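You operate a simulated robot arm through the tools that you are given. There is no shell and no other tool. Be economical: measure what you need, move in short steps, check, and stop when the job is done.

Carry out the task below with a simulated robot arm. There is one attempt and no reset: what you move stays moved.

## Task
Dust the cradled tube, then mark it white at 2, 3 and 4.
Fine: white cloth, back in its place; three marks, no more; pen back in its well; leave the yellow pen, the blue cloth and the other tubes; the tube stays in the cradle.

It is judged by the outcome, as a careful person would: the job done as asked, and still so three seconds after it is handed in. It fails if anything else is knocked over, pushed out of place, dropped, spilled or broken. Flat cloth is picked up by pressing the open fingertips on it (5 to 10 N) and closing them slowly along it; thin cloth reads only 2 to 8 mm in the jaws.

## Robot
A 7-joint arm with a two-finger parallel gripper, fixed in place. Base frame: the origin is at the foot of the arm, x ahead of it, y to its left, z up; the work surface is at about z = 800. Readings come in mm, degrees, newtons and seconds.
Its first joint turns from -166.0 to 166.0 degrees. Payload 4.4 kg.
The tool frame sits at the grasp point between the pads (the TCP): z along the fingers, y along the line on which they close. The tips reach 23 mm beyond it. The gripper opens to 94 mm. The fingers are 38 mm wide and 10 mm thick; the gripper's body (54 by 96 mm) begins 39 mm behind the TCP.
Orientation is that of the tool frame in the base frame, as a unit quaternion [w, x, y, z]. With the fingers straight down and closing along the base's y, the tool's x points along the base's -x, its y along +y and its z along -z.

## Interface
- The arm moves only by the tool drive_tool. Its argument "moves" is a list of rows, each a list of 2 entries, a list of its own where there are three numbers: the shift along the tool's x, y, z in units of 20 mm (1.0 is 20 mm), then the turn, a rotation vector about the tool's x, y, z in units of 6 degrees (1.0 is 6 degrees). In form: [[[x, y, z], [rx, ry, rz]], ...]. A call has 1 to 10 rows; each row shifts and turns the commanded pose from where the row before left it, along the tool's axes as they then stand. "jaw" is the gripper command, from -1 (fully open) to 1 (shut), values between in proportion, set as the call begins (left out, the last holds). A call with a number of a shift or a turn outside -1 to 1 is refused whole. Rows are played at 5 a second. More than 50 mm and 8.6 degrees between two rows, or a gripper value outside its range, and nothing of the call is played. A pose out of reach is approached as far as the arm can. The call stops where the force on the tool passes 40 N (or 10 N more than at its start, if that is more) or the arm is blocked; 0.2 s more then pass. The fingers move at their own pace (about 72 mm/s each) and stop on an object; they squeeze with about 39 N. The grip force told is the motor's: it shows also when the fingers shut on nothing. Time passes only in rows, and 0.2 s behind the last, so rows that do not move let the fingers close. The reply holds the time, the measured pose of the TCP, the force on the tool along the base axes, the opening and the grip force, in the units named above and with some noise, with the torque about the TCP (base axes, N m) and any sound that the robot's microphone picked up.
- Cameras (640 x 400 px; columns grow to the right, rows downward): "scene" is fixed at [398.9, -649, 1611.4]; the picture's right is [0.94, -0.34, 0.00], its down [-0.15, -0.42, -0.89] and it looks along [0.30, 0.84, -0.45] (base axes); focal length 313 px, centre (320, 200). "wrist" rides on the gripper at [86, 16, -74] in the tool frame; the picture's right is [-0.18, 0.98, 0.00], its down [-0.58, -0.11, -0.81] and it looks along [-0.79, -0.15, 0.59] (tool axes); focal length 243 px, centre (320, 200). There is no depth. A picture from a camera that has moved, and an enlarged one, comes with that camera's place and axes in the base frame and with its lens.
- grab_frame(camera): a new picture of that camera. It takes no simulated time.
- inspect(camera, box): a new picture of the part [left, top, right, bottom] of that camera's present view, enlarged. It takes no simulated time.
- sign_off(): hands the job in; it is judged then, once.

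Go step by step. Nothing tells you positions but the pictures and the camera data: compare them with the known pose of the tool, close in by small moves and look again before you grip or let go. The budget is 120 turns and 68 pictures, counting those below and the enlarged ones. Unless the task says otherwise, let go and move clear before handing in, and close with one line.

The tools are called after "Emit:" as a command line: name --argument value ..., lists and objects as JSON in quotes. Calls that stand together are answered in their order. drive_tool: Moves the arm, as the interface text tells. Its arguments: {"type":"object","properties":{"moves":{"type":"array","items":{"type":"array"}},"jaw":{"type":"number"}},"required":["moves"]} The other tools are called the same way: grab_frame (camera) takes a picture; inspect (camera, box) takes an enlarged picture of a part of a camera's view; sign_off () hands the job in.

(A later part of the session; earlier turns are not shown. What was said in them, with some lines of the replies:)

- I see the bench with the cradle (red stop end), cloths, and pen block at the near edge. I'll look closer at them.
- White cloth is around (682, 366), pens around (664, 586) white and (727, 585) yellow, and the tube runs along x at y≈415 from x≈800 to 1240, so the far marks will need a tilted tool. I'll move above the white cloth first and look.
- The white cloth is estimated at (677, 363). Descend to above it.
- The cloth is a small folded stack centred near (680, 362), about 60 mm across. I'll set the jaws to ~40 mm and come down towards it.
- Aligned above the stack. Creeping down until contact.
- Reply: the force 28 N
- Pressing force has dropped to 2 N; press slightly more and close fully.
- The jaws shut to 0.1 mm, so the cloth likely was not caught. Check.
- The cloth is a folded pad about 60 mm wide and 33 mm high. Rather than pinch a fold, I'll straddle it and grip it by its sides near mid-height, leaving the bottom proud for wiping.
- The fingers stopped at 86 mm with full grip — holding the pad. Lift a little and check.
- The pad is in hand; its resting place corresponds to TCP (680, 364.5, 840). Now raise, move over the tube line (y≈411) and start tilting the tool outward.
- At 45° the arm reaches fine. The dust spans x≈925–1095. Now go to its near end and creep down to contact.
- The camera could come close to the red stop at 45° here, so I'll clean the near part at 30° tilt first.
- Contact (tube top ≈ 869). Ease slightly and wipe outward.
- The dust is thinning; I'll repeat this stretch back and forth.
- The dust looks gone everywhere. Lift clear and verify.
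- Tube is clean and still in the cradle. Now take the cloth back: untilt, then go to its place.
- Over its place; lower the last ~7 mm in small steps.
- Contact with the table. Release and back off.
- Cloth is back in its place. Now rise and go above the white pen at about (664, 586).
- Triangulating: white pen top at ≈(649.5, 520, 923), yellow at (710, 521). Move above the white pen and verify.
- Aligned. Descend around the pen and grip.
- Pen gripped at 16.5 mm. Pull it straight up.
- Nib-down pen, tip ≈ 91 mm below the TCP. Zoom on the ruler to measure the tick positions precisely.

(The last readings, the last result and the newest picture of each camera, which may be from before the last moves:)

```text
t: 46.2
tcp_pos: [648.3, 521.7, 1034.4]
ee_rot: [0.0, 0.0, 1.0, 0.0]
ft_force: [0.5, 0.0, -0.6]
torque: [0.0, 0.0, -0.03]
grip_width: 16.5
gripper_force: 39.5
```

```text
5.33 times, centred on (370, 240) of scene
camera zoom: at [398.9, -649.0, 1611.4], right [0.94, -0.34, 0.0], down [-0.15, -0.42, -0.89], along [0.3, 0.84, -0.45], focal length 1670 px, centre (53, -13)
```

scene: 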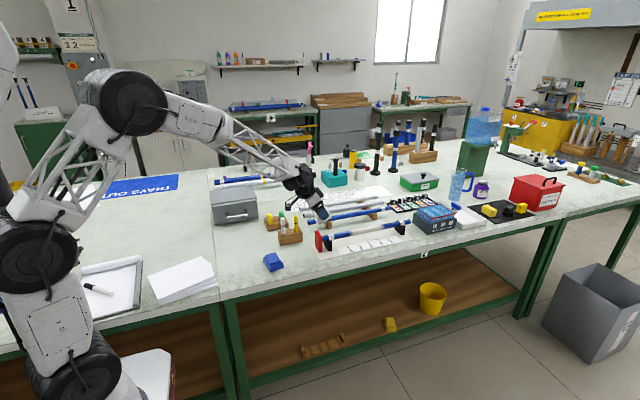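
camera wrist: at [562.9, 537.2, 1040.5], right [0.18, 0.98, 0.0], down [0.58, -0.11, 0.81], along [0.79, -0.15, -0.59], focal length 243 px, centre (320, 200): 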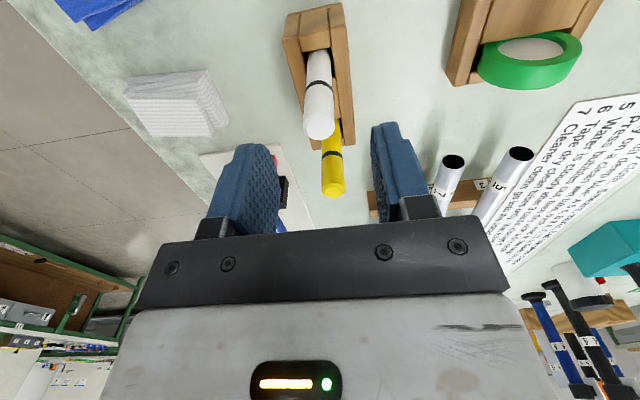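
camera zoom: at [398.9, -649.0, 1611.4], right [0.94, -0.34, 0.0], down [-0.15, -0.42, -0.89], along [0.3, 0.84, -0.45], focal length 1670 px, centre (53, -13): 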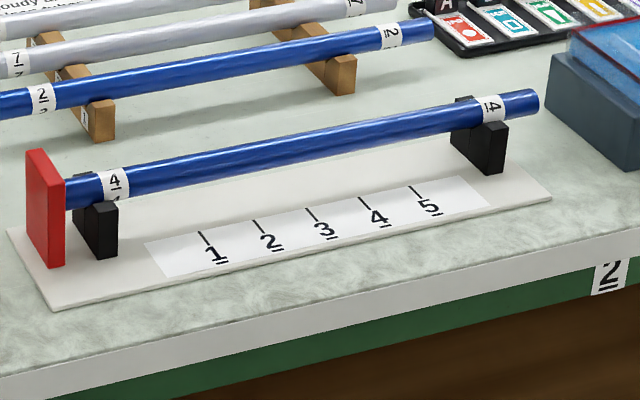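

Ticks: 2→x≈951, 3→x≈1001, 4→x≈1051; the tube axis is at y≈410, top ≈861–869. Carry the pen over and tilt 36°.

Emit:
drive_tool --moves '[[[-0.954, -0.427, 0], [0, 0, 0]], [[-0.954, -0.427, 0], [0, 0, 0]], [[-0.954, -0.427, 0], [0, 0, 0]], [[-0.954, -0.427, 0], [0, 0, 0]], [[-0.954, -0.427, 0], [0, 0, 0]], [[-0.954, -0.427, 0], [0, 0, 0]], [[-0.954, -0.427, 0], [0, 0, 0]], [[-0.954, -0.427, 0], [0, 0, 0]], [[-0.954, -0.427, 0], [0, 0, 0]], [[-0.954, -0.427, 0], [0, 0, 0]]]'

Emit:
drive_tool --moves '[[[-0.954, -0.427, 0], [0, 0, 0]], [[-0.954, -0.427, 0], [0, 0, 0]], [[-0.954, -0.427, 0], [0, 0, 0]], [[0, 0, 0], [0, -1, 0]], [[0, 0, 0], [0, -1, 0]], [[0, 0, 0], [0, -1, 0]], [[0, 0, 0], [0, -1, 0]], [[0, 0, 0], [0, -1, 0]], [[0, 0, 0], [0, -1, 0]], [[0, 0, 0], [0, 0, 0]]]'

Emit:
inspect --camera "scene" --box '[310, 180, 410, 250]'

Emit:
inspect --camera "wrist" --box '[200, 0, 440, 240]'

```text
t: 48.4
tcp_pos: [842.8, 437.2, 1035.4]
ee_rot: [-0.001, 0.0, 1.0, 0.0]
ft_force: [0.2, -0.2, -0.2]
torque: [0.05, 0.0, 0.01]
grip_width: 16.2
gripper_force: 38.8
```

```text
t: 50.6
tcp_pos: [898.6, 411.1, 1036.6]
ee_rot: [0.309, -0.002, 0.951, 0.001]
ft_force: [-0.2, 0.8, 0.5]
torque: [-0.01, -0.01, 0.03]
grip_width: 16.5
gripper_force: 39.5
```

```text
5.71 times, centred on (360, 215) of scene
camera zoom: at [398.9, -649.0, 1611.4], right [0.94, -0.34, 0.0], down [-0.15, -0.42, -0.89], along [0.3, 0.84, -0.45], focal length 1789 px, centre (91, 114)
```

zoom: 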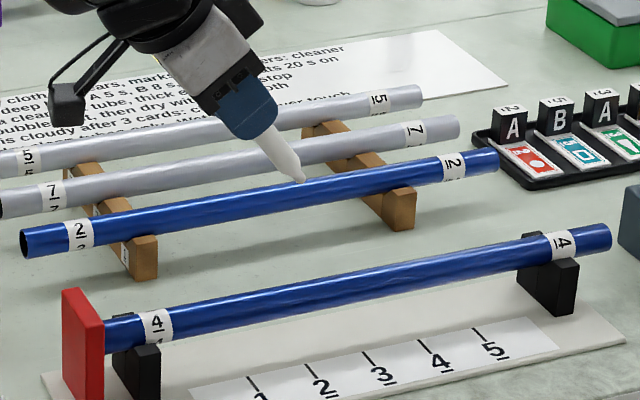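

```text
1.67 times, centred on (320, 120) of wrist
camera zoom: at [784.4, 427.7, 1044.1], right [0.15, 0.98, 0.11], down [0.0, -0.11, 0.99], along [0.99, -0.15, -0.01], focal length 404 px, centre (320, 333)
```

zoom: 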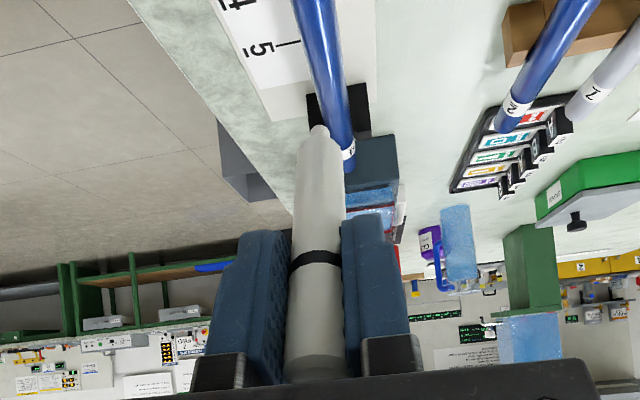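

Tip is at ≈(952, 411, 959). Lower to just above the tube.

Emit:
drive_tool --moves '[[[0.588, 0.0, 0.809], [0, 0, 0]], [[0.588, 0, 0.809], [0, 0, 0]], [[0.588, 0, 0.809], [0, 0, 0]], [[0.588, -0.03, 0.809], [0, 0, 0]], [[0, 0, 0], [0, 0, 0]]]'

Emit:
inspect --camera "scene" --box '[330, 205, 390, 245]'

Emit:
inspect --camera "wrist" --box '[260, 0, 400, 110]'

```text
t: 51.8
tcp_pos: [898.0, 411.3, 955.4]
ee_rot: [0.309, -0.001, 0.951, 0.001]
ft_force: [-0.4, -0.1, 0.3]
torque: [-0.01, 0.01, 0.0]
grip_width: 16.5
gripper_force: 38.9
```

```text
10.00 times, centred on (360, 225) of scene
camera zoom: at [398.9, -649.0, 1611.4], right [0.94, -0.34, 0.0], down [-0.15, -0.42, -0.89], along [0.3, 0.84, -0.45], focal length 3131 px, centre (-80, -50)
```

zoom: 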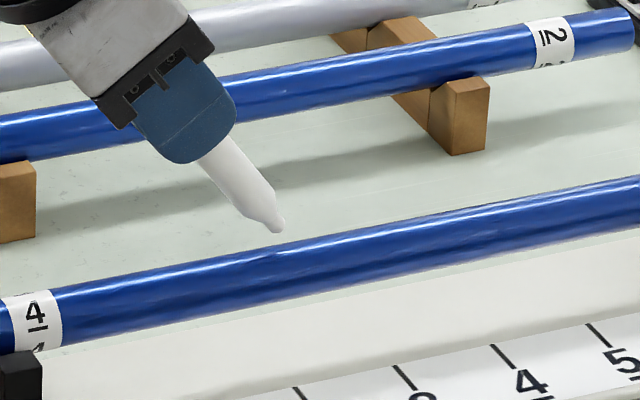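

```text
3.64 times, centred on (330, 55) of wrist
camera zoom: at [783.8, 427.9, 963.6], right [0.15, 0.98, 0.11], down [0.0, -0.11, 0.99], along [0.99, -0.15, -0.01], focal length 882 px, centre (284, 727)
```

zoom: 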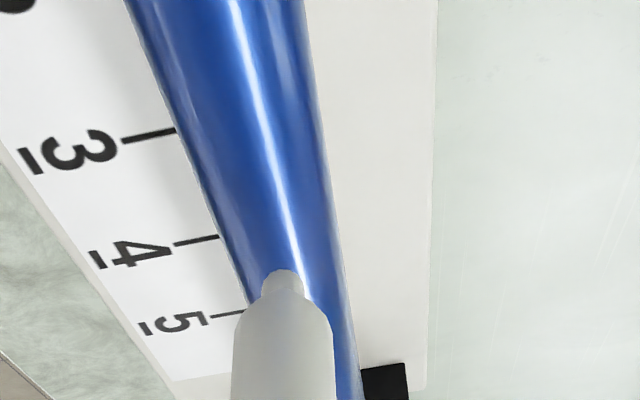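

About 11 mm above the tube; shift 2 mm in -y and -2 mm in x, and lower 7 mm, then creep.

Emit:
drive_tool --moves '[[[0.287, -0.1, 0.224], [0, 0, 0]], [[0, 0, 0], [0, 0, 0]]]'

Emit:
drive_tool --moves '[[[0.029, 0, 0.04], [0, 0, 0]], [[0, 0, 0], [0, 0, 0]]]'

Emit:
drive_tool --moves '[[[0.029, 0, 0.04], [0, 0, 0]], [[0, 0, 0], [0, 0, 0]]]'

Emit:
inspect --camera "scene" --box '[340, 210, 380, 240]'

```text
t: 52.4
tcp_pos: [896.0, 409.9, 947.7]
ee_rot: [0.309, 0.0, 0.951, 0.0]
ft_force: [0.2, 0.0, -0.2]
torque: [0.0, 0.0, -0.03]
grip_width: 16.5
gripper_force: 38.7
```

```text
t: 53.0
tcp_pos: [895.7, 409.1, 946.6]
ee_rot: [0.309, 0.0, 0.951, 0.0]
ft_force: [0.4, 0.2, 2.7]
torque: [0.06, -0.22, 0.01]
grip_width: 16.3
gripper_force: 38.8
```

```text
t: 53.6
tcp_pos: [896.2, 409.1, 945.4]
ee_rot: [0.309, 0.0, 0.951, -0.001]
ft_force: [0.0, -2.7, 7.4]
torque: [-0.28, -0.41, -0.19]
grip_width: 16.5
gripper_force: 39.4
```

```text
13.33 times, centred on (360, 225) of scene
camera zoom: at [398.9, -649.0, 1611.4], right [0.94, -0.34, 0.0], down [-0.15, -0.42, -0.89], along [0.3, 0.84, -0.45], focal length 4175 px, centre (-213, -133)
```

zoom: 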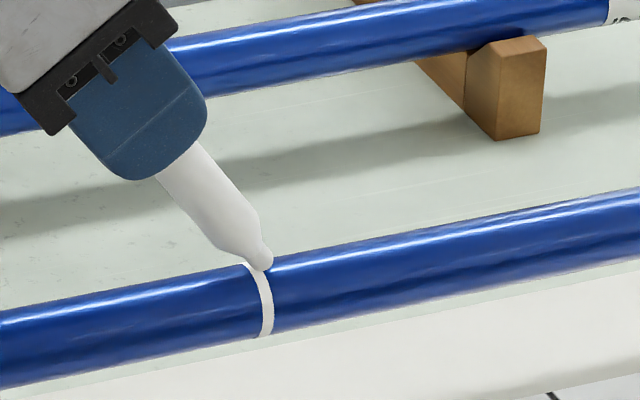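

Mark 2 is made (ring at x≈950.5). Lift straight, go 50 mm out, and come down to just above contact height.

Emit:
drive_tool --moves '[[[-0.588, 0, -0.809], [0, 0, 0]], [[-0.674, 0, 0.49], [0, 0, 0]], [[-0.674, 0, 0.49], [0, 0, 0]], [[-0.674, 0, 0.49], [0, 0, 0]], [[0, 0, 0], [0, 0, 0]], [[0.47, 0, 0.647], [0, 0, 0]], [[0, 0, 0], [0, 0, 0]]]'

Emit:
inspect --camera "scene" --box '[340, 205, 400, 245]'

```text
t: 55.2
tcp_pos: [946.2, 408.7, 951.7]
ee_rot: [0.31, -0.001, 0.951, 0.0]
ft_force: [0.4, 0.3, -0.5]
torque: [0.01, 0.0, 0.02]
grip_width: 16.4
gripper_force: 39.1
```

```text
10.00 times, centred on (370, 225) of scene
camera zoom: at [398.9, -649.0, 1611.4], right [0.94, -0.34, 0.0], down [-0.15, -0.42, -0.89], along [0.3, 0.84, -0.45], focal length 3131 px, centre (-180, -50)
```

zoom: 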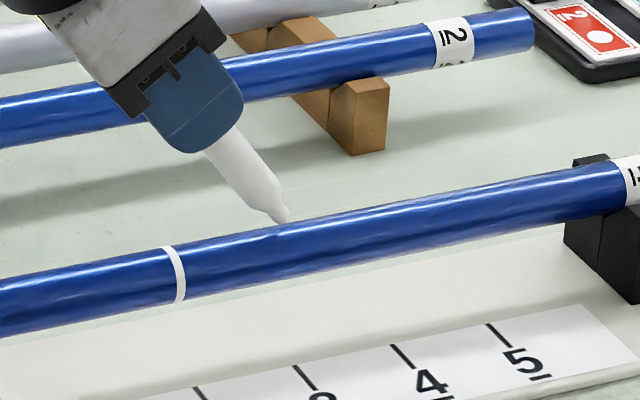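

Emit:
drive_tool --moves '[[[0.1, 0, 0.14], [0, 0, 0]], [[0, 0, 0], [0, 0, 0]]]'

Emit:
drive_tool --moves '[[[0.04, 0, 0.053], [0, 0, 0]], [[0, 0, 0], [0, 0, 0]]]'

```text
t: 55.8
tcp_pos: [947.4, 407.1, 948.0]
ee_rot: [0.309, -0.001, 0.951, 0.001]
ft_force: [-0.6, 1.2, -0.5]
torque: [0.0, 0.0, -0.03]
grip_width: 16.2
gripper_force: 38.5
```

```text
t: 56.4
tcp_pos: [946.9, 408.9, 946.7]
ee_rot: [0.309, 0.0, 0.951, 0.0]
ft_force: [-0.1, 0.3, 6.4]
torque: [0.14, -0.37, 0.11]
grip_width: 16.2
gripper_force: 38.9
```

Contact at 6.4 N. Lift and move to mark 4.

Emit:
drive_tool --moves '[[[-0.588, 0, -0.809], [0, 0, 0]], [[-0.674, 0, 0.49], [0, 0, 0]], [[-0.674, 0, 0.49], [0, 0, 0]], [[-0.674, 0, 0.49], [0, 0, 0]], [[0, 0, 0], [0, 0, 0]], [[0.47, 0, 0.647], [0, 0, 0]], [[0, 0, 0], [0, 0, 0]]]'

Emit:
inspect --camera "scene" --box '[340, 205, 400, 245]'

```text
t: 58.0
tcp_pos: [996.2, 407.6, 949.4]
ee_rot: [0.309, 0.0, 0.951, 0.001]
ft_force: [0.5, -0.8, -0.1]
torque: [-0.01, -0.01, 0.01]
grip_width: 16.4
gripper_force: 38.8
```

```text
10.00 times, centred on (370, 225) of scene
camera zoom: at [398.9, -649.0, 1611.4], right [0.94, -0.34, 0.0], down [-0.15, -0.42, -0.89], along [0.3, 0.84, -0.45], focal length 3131 px, centre (-180, -50)
```

zoom: 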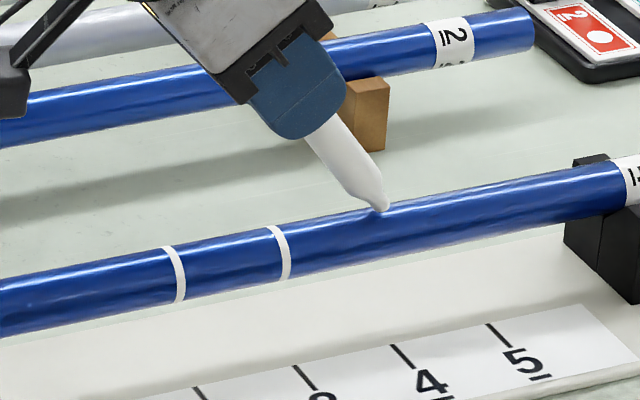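

Emit:
drive_tool --moves '[[[0.06, 0, 0.08], [0, 0, 0]], [[0, 0, 0], [0, 0, 0]]]'

Emit:
drive_tool --moves '[[[0.035, 0, 0.049], [0, 0, 0]], [[0, 0, 0], [0, 0, 0]]]'

```text
t: 58.6
tcp_pos: [996.7, 408.5, 947.7]
ee_rot: [0.31, 0.001, 0.951, -0.001]
ft_force: [0.1, 0.1, 7.3]
torque: [0.16, -0.41, 0.1]
grip_width: 16.4
gripper_force: 38.7
```

```text
t: 59.2
tcp_pos: [996.5, 409.4, 947.5]
ee_rot: [0.311, 0.0, 0.951, 0.001]
ft_force: [-1.1, -3.8, 16.6]
torque: [-0.33, -0.9, -0.26]
grip_width: 16.4
gripper_force: 39.1
```

Emit:
drive_tool --moves '[[[-0.588, 0, -0.809], [0, 0, 0]], [[-0.588, 0, -0.809], [0, 0, 0]], [[-0.588, 0, -0.809], [0, 0, 0]], [[-0.588, 0, -0.809], [0, 0, 0]], [[0, 0, 0], [0, 0, 0]]]'

Emit:
inspect --camera "scene" --box '[310, 180, 430, 255]'

Emit:
inspect --camera "wrist" --box '[200, 0, 440, 240]'

```text
t: 60.4
tcp_pos: [994.6, 407.5, 1024.7]
ee_rot: [0.309, 0.0, 0.951, 0.001]
ft_force: [-0.2, -0.1, 0.5]
torque: [-0.03, -0.01, -0.01]
grip_width: 16.7
gripper_force: 38.9
```

```text
5.33 times, centred on (370, 218) of scene
camera zoom: at [398.9, -649.0, 1611.4], right [0.94, -0.34, 0.0], down [-0.15, -0.42, -0.89], along [0.3, 0.84, -0.45], focal length 1670 px, centre (53, 107)
```

zoom: 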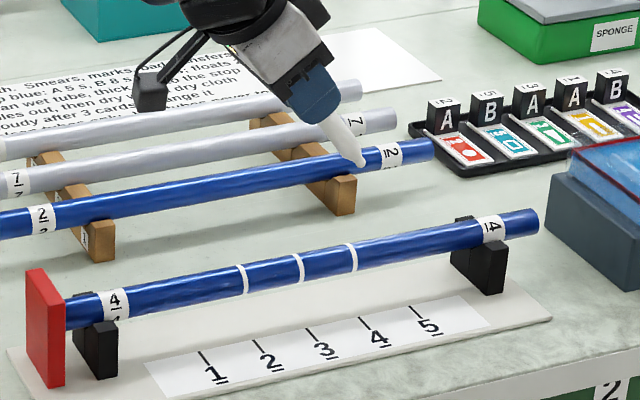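

```text
1.67 times, centred on (320, 120) of wrist
camera zoom: at [882.3, 424.1, 1034.5], right [0.15, 0.98, 0.11], down [0.0, -0.11, 0.99], along [0.99, -0.15, -0.01], focal length 404 px, centre (320, 333)
```

zoom: 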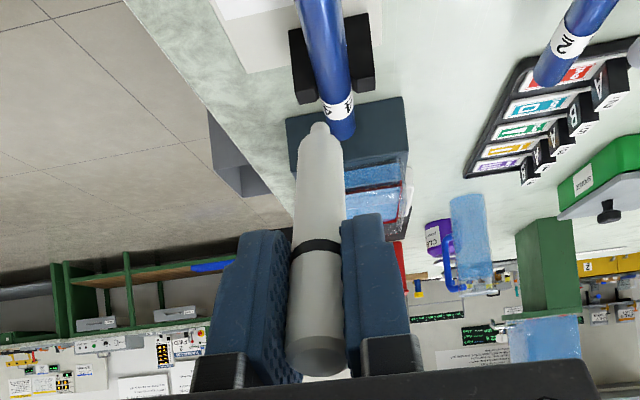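

All three rings are at 2, 3, 4 with nothing extra. The pen may have shifted slightly in the grip; untilt and check it before returning.

Emit:
drive_tool --moves '[[[0, 0, 0], [0, 1, 0]], [[0, 0, 0], [0, 1, 0]], [[0, 0, 0], [0, 1, 0]], [[0, 0, 0], [0, 1, 0]], [[0, 0, 0], [0, 1, 0]], [[0, 0, 0], [0, 1, 0]], [[1, 0.33, 0], [0, 0, 0]], [[1, 0.33, 0], [0, 0, 0]], [[1, 0.33, 0], [0, 0, 0]], [[1, 0.33, 0], [0, 0, 0]]]'

Emit:
drive_tool --moves '[[[1, 0.33, 0], [0, 0, 0]], [[1, 0.33, 0], [0, 0, 0]], [[1, 0.33, 0], [0, 0, 0]], [[1, 0.33, 0], [0, 0, 0]], [[1, 0.33, 0], [0, 0, 0]], [[1, 0.33, 0], [0, 0, 0]], [[1, 0.33, 0], [0, 0, 0]], [[1, 0.33, 0], [0, 0, 0]], [[1, 0.33, 0], [0, 0, 0]], [[1, 0.33, 0], [0, 0, 0]]]'

Emit:
drive_tool --moves '[[[1, 0.33, -0.2], [0, 0, 0]], [[1, 0.33, -0.2], [0, 0, 0]], [[1, 0.33, 0], [0, 0, 0]], [[0, 0.1, 0], [0, 0, 0]], [[0, 0, 0], [0, 0, 0]]]'

Emit:
inspect --camera "scene" --box '[270, 160, 340, 230]'

Emit:
inspect --camera "wrist" --box '[200, 0, 440, 240]'

```text
t: 62.6
tcp_pos: [918.6, 433.6, 1025.8]
ee_rot: [0.0, 0.0, 1.0, 0.0]
ft_force: [-0.3, -0.3, 0.0]
torque: [-0.04, -0.03, 0.01]
grip_width: 16.3
gripper_force: 38.6
```

```text
t: 64.8
tcp_pos: [717.4, 501.6, 1026.5]
ee_rot: [0.0, 0.0, 1.0, 0.0]
ft_force: [0.2, -0.3, -0.6]
torque: [-0.01, 0.0, -0.04]
grip_width: 16.3
gripper_force: 39.3
```

```text
t: 66.0
tcp_pos: [656.6, 523.2, 1033.2]
ee_rot: [0.0, 0.001, 1.0, 0.001]
ft_force: [0.2, 0.6, 0.2]
torque: [0.0, -0.01, -0.01]
grip_width: 16.5
gripper_force: 39.3
```

```text
5.71 times, centred on (305, 195) of scene
camera zoom: at [398.9, -649.0, 1611.4], right [0.94, -0.34, 0.0], down [-0.15, -0.42, -0.89], along [0.3, 0.84, -0.45], focal length 1789 px, centre (406, 229)
```

zoom: 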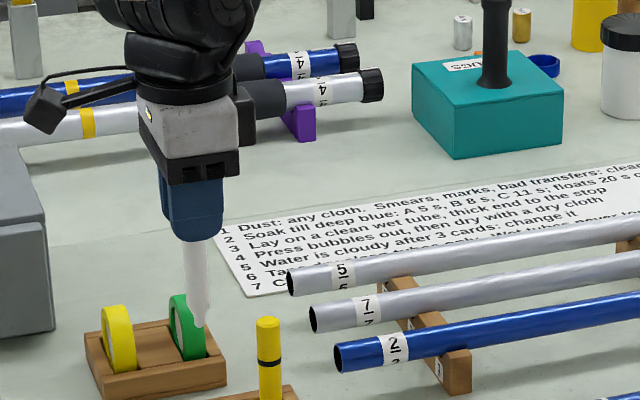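

```text
1.67 times, centred on (320, 120) of wrist
camera zoom: at [569.5, 539.9, 1107.4], right [0.18, 0.98, 0.0], down [0.58, -0.11, 0.81], along [0.79, -0.15, -0.59], focal length 404 px, centre (320, 333)
```

zoom: 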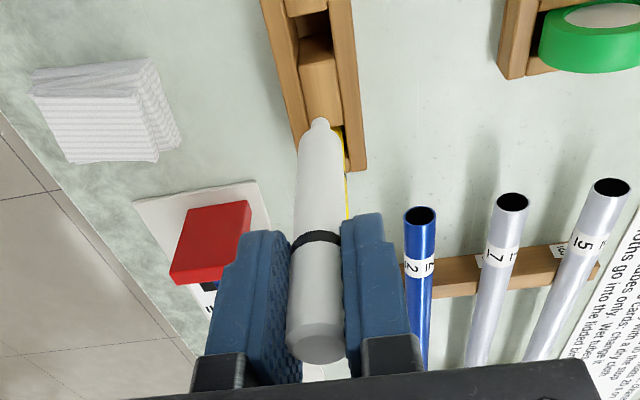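

The pen slid ~11 mm down in the grip but is still vertical. Align over the well at (650.4, 521) and lower to just above the block.

Emit:
drive_tool --moves '[[[0.31, -0.1, 0], [0, 0, 0]], [[0, 0, 1], [0, 0, 0]], [[0, 0, 1], [0, 0, 0]], [[0, 0, 1], [0, 0, 0]], [[0, 0, 0.4], [0, 0, 0]], [[0, 0, 0], [0, 0, 0]]]'

Emit:
inspect --camera "scene" --box '[270, 190, 320, 240]'

Emit:
inspect --camera "wrist" --box '[240, 0, 400, 140]'

```text
t: 67.4
tcp_pos: [649.9, 520.4, 965.1]
ee_rot: [0.0, 0.0, 1.0, -0.001]
ft_force: [0.3, -0.7, -0.1]
torque: [0.03, 0.0, 0.0]
grip_width: 16.6
gripper_force: 38.9
```

```text
8.00 times, centred on (295, 215) of scene
camera zoom: at [398.9, -649.0, 1611.4], right [0.94, -0.34, 0.0], down [-0.15, -0.42, -0.89], along [0.3, 0.84, -0.45], focal length 2505 px, centre (520, 80)
```

zoom: 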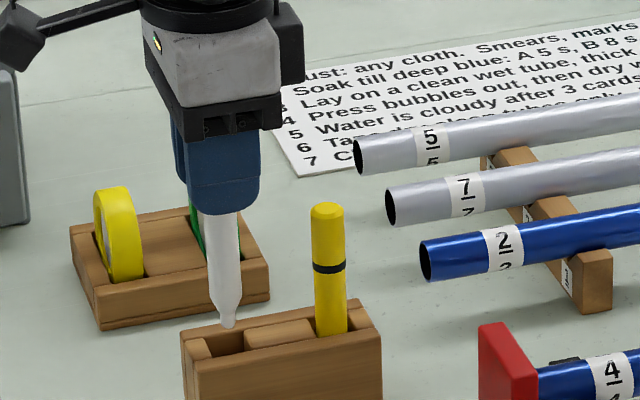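

```text
2.86 times, centred on (320, 70) of wrist
camera zoom: at [563.1, 536.9, 1039.8], right [0.18, 0.98, 0.0], down [0.58, -0.11, 0.81], along [0.79, -0.15, -0.59], focal length 693 px, centre (320, 571)
```

zoom: 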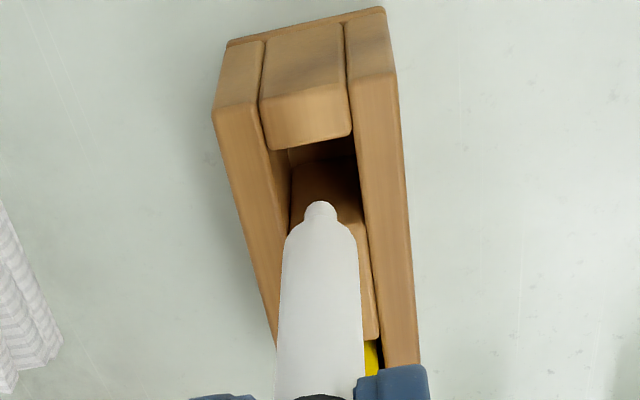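

The tip is centred over the open well. Lower it in.

Emit:
drive_tool --moves '[[[0, 0, 0.5], [0, 0, 0]], [[0, 0, 0.5], [0, 0, 0]], [[0, 0, 0.5], [0, 0, 0]], [[0, 0, 0], [0, 0, 0]]]'

Emit:
inspect --camera "wrist" --box '[240, 0, 400, 140]'

```text
t: 68.4
tcp_pos: [649.0, 520.3, 935.5]
ee_rot: [0.0, 0.0, 1.0, 0.0]
ft_force: [0.7, 0.6, 0.3]
torque: [0.02, 0.03, -0.03]
grip_width: 16.5
gripper_force: 39.1
```

```text
2.86 times, centred on (320, 70) of wrist
camera zoom: at [563.6, 537.1, 1009.7], right [0.18, 0.98, 0.0], down [0.58, -0.11, 0.81], along [0.79, -0.15, -0.59], focal length 693 px, centre (320, 571)
```

zoom: 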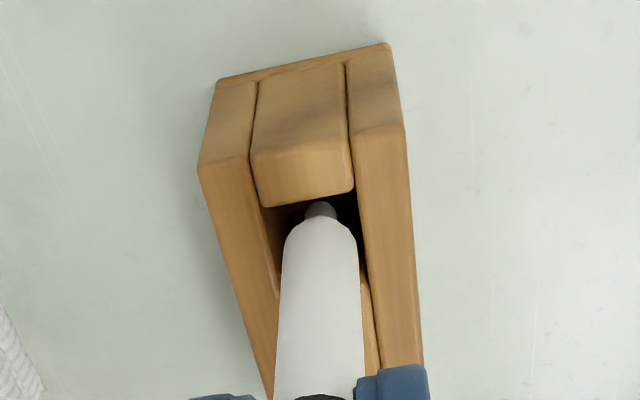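

The nib is entering the well cleanly. Continue down.

Emit:
drive_tool --moves '[[[0, 0, 0.3], [0, 0, 0]], [[0, 0, 0.3], [0, 0, 0]], [[0, 0, 0.3], [0, 0, 0]], [[0, 0, 0.2], [0, 0, 0]], [[0, 0, 0], [0, 0, 0]]]'

```text
t: 69.6
tcp_pos: [650.6, 520.2, 912.5]
ee_rot: [0.0, 0.001, 1.0, 0.0]
ft_force: [-0.8, 0.3, 0.1]
torque: [0.01, -0.01, 0.0]
grip_width: 16.3
gripper_force: 39.4
```

Emit:
drive_tool --moves '[[[0, 0, 0.15], [0, 0, 0]], [[0, 0, 0.1], [0, 0, 0]], [[0, 0, 0], [0, 0, 0]]]'

Emit:
inspect --camera "scene" --box '[270, 190, 320, 240]'

```text
t: 70.4
tcp_pos: [650.2, 519.0, 909.4]
ee_rot: [-0.001, 0.0, 1.0, 0.0]
ft_force: [-1.8, -0.1, 11.1]
torque: [-0.03, 0.18, 0.02]
grip_width: 16.5
gripper_force: 39.1
```

```text
8.00 times, centred on (295, 215) of scene
camera zoom: at [398.9, -649.0, 1611.4], right [0.94, -0.34, 0.0], down [-0.15, -0.42, -0.89], along [0.3, 0.84, -0.45], focal length 2505 px, centre (520, 80)
```

zoom: 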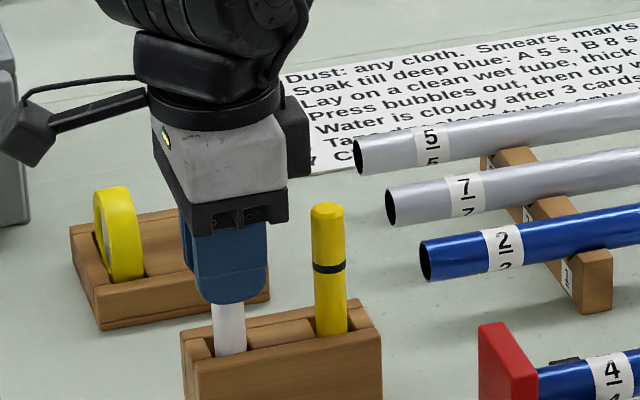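

Pen is bottomed at the expected depth. Release and rise.

Emit:
drive_tool --moves '[[[0, 0, 0], [0, 0, 0]], [[0, 0, 0], [0, 0, 0]], [[0, 0, -0.3], [0, 0, 0]], [[0, 0, -1], [0, 0, 0]], [[0, 0, -1], [0, 0, 0]], [[0, 0, -1], [0, 0, 0]], [[0, 0, -1], [0, 0, 0]], [[0, 0, -1], [0, 0, 0]], [[0, 0, -1], [0, 0, 0]]]' --jaw -0.1

Emit:
inspect --camera "scene" --box '[250, 185, 450, 280]'

Emit:
grab_frame --camera "wrist"

```text
t: 72.4
tcp_pos: [649.1, 518.7, 1035.2]
ee_rot: [0.0, 0.0, 1.0, 0.0]
ft_force: [-0.5, 0.3, 0.1]
torque: [0.02, 0.05, 0.01]
grip_width: 51.6
gripper_force: 0.1
```

```text
3.20 times, centred on (350, 232) of scene
camera zoom: at [398.9, -649.0, 1611.4], right [0.94, -0.34, 0.0], down [-0.15, -0.42, -0.89], along [0.3, 0.84, -0.45], focal length 1002 px, centre (224, 96)
```

zoom: 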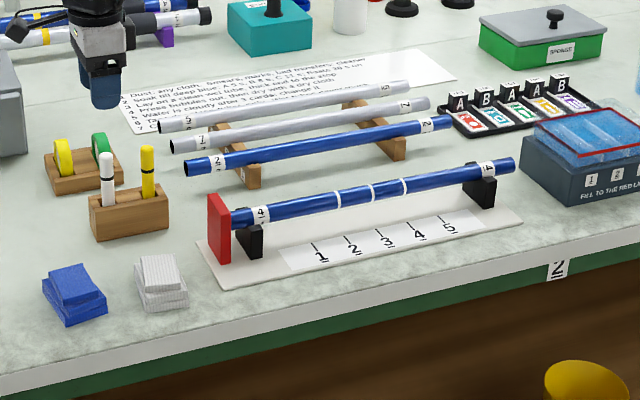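

```text
16 pictures are left
camera wrist: at [563.0, 536.1, 1109.3], right [0.18, 0.98, 0.0], down [0.58, -0.11, 0.81], along [0.79, -0.15, -0.59], focal length 243 px, centre (320, 200)
```

wrist: 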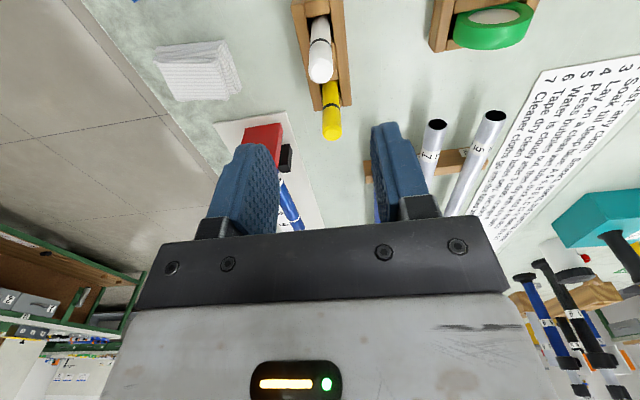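

Everything is in order: the tube is clean with three white rings at 2, 3 and 4, the pen is in its well, the cloth is in its place, and the gripper is empty and clear. I'm handing in now.

Emit:
sign_off

```text
The job is handed in.
```

The tube is dusted and still in its cradle, marked white at 2, 3 and 4; the white cloth and pen are back in place, and I left the yellow pen, blue cloth and other tubes alone.
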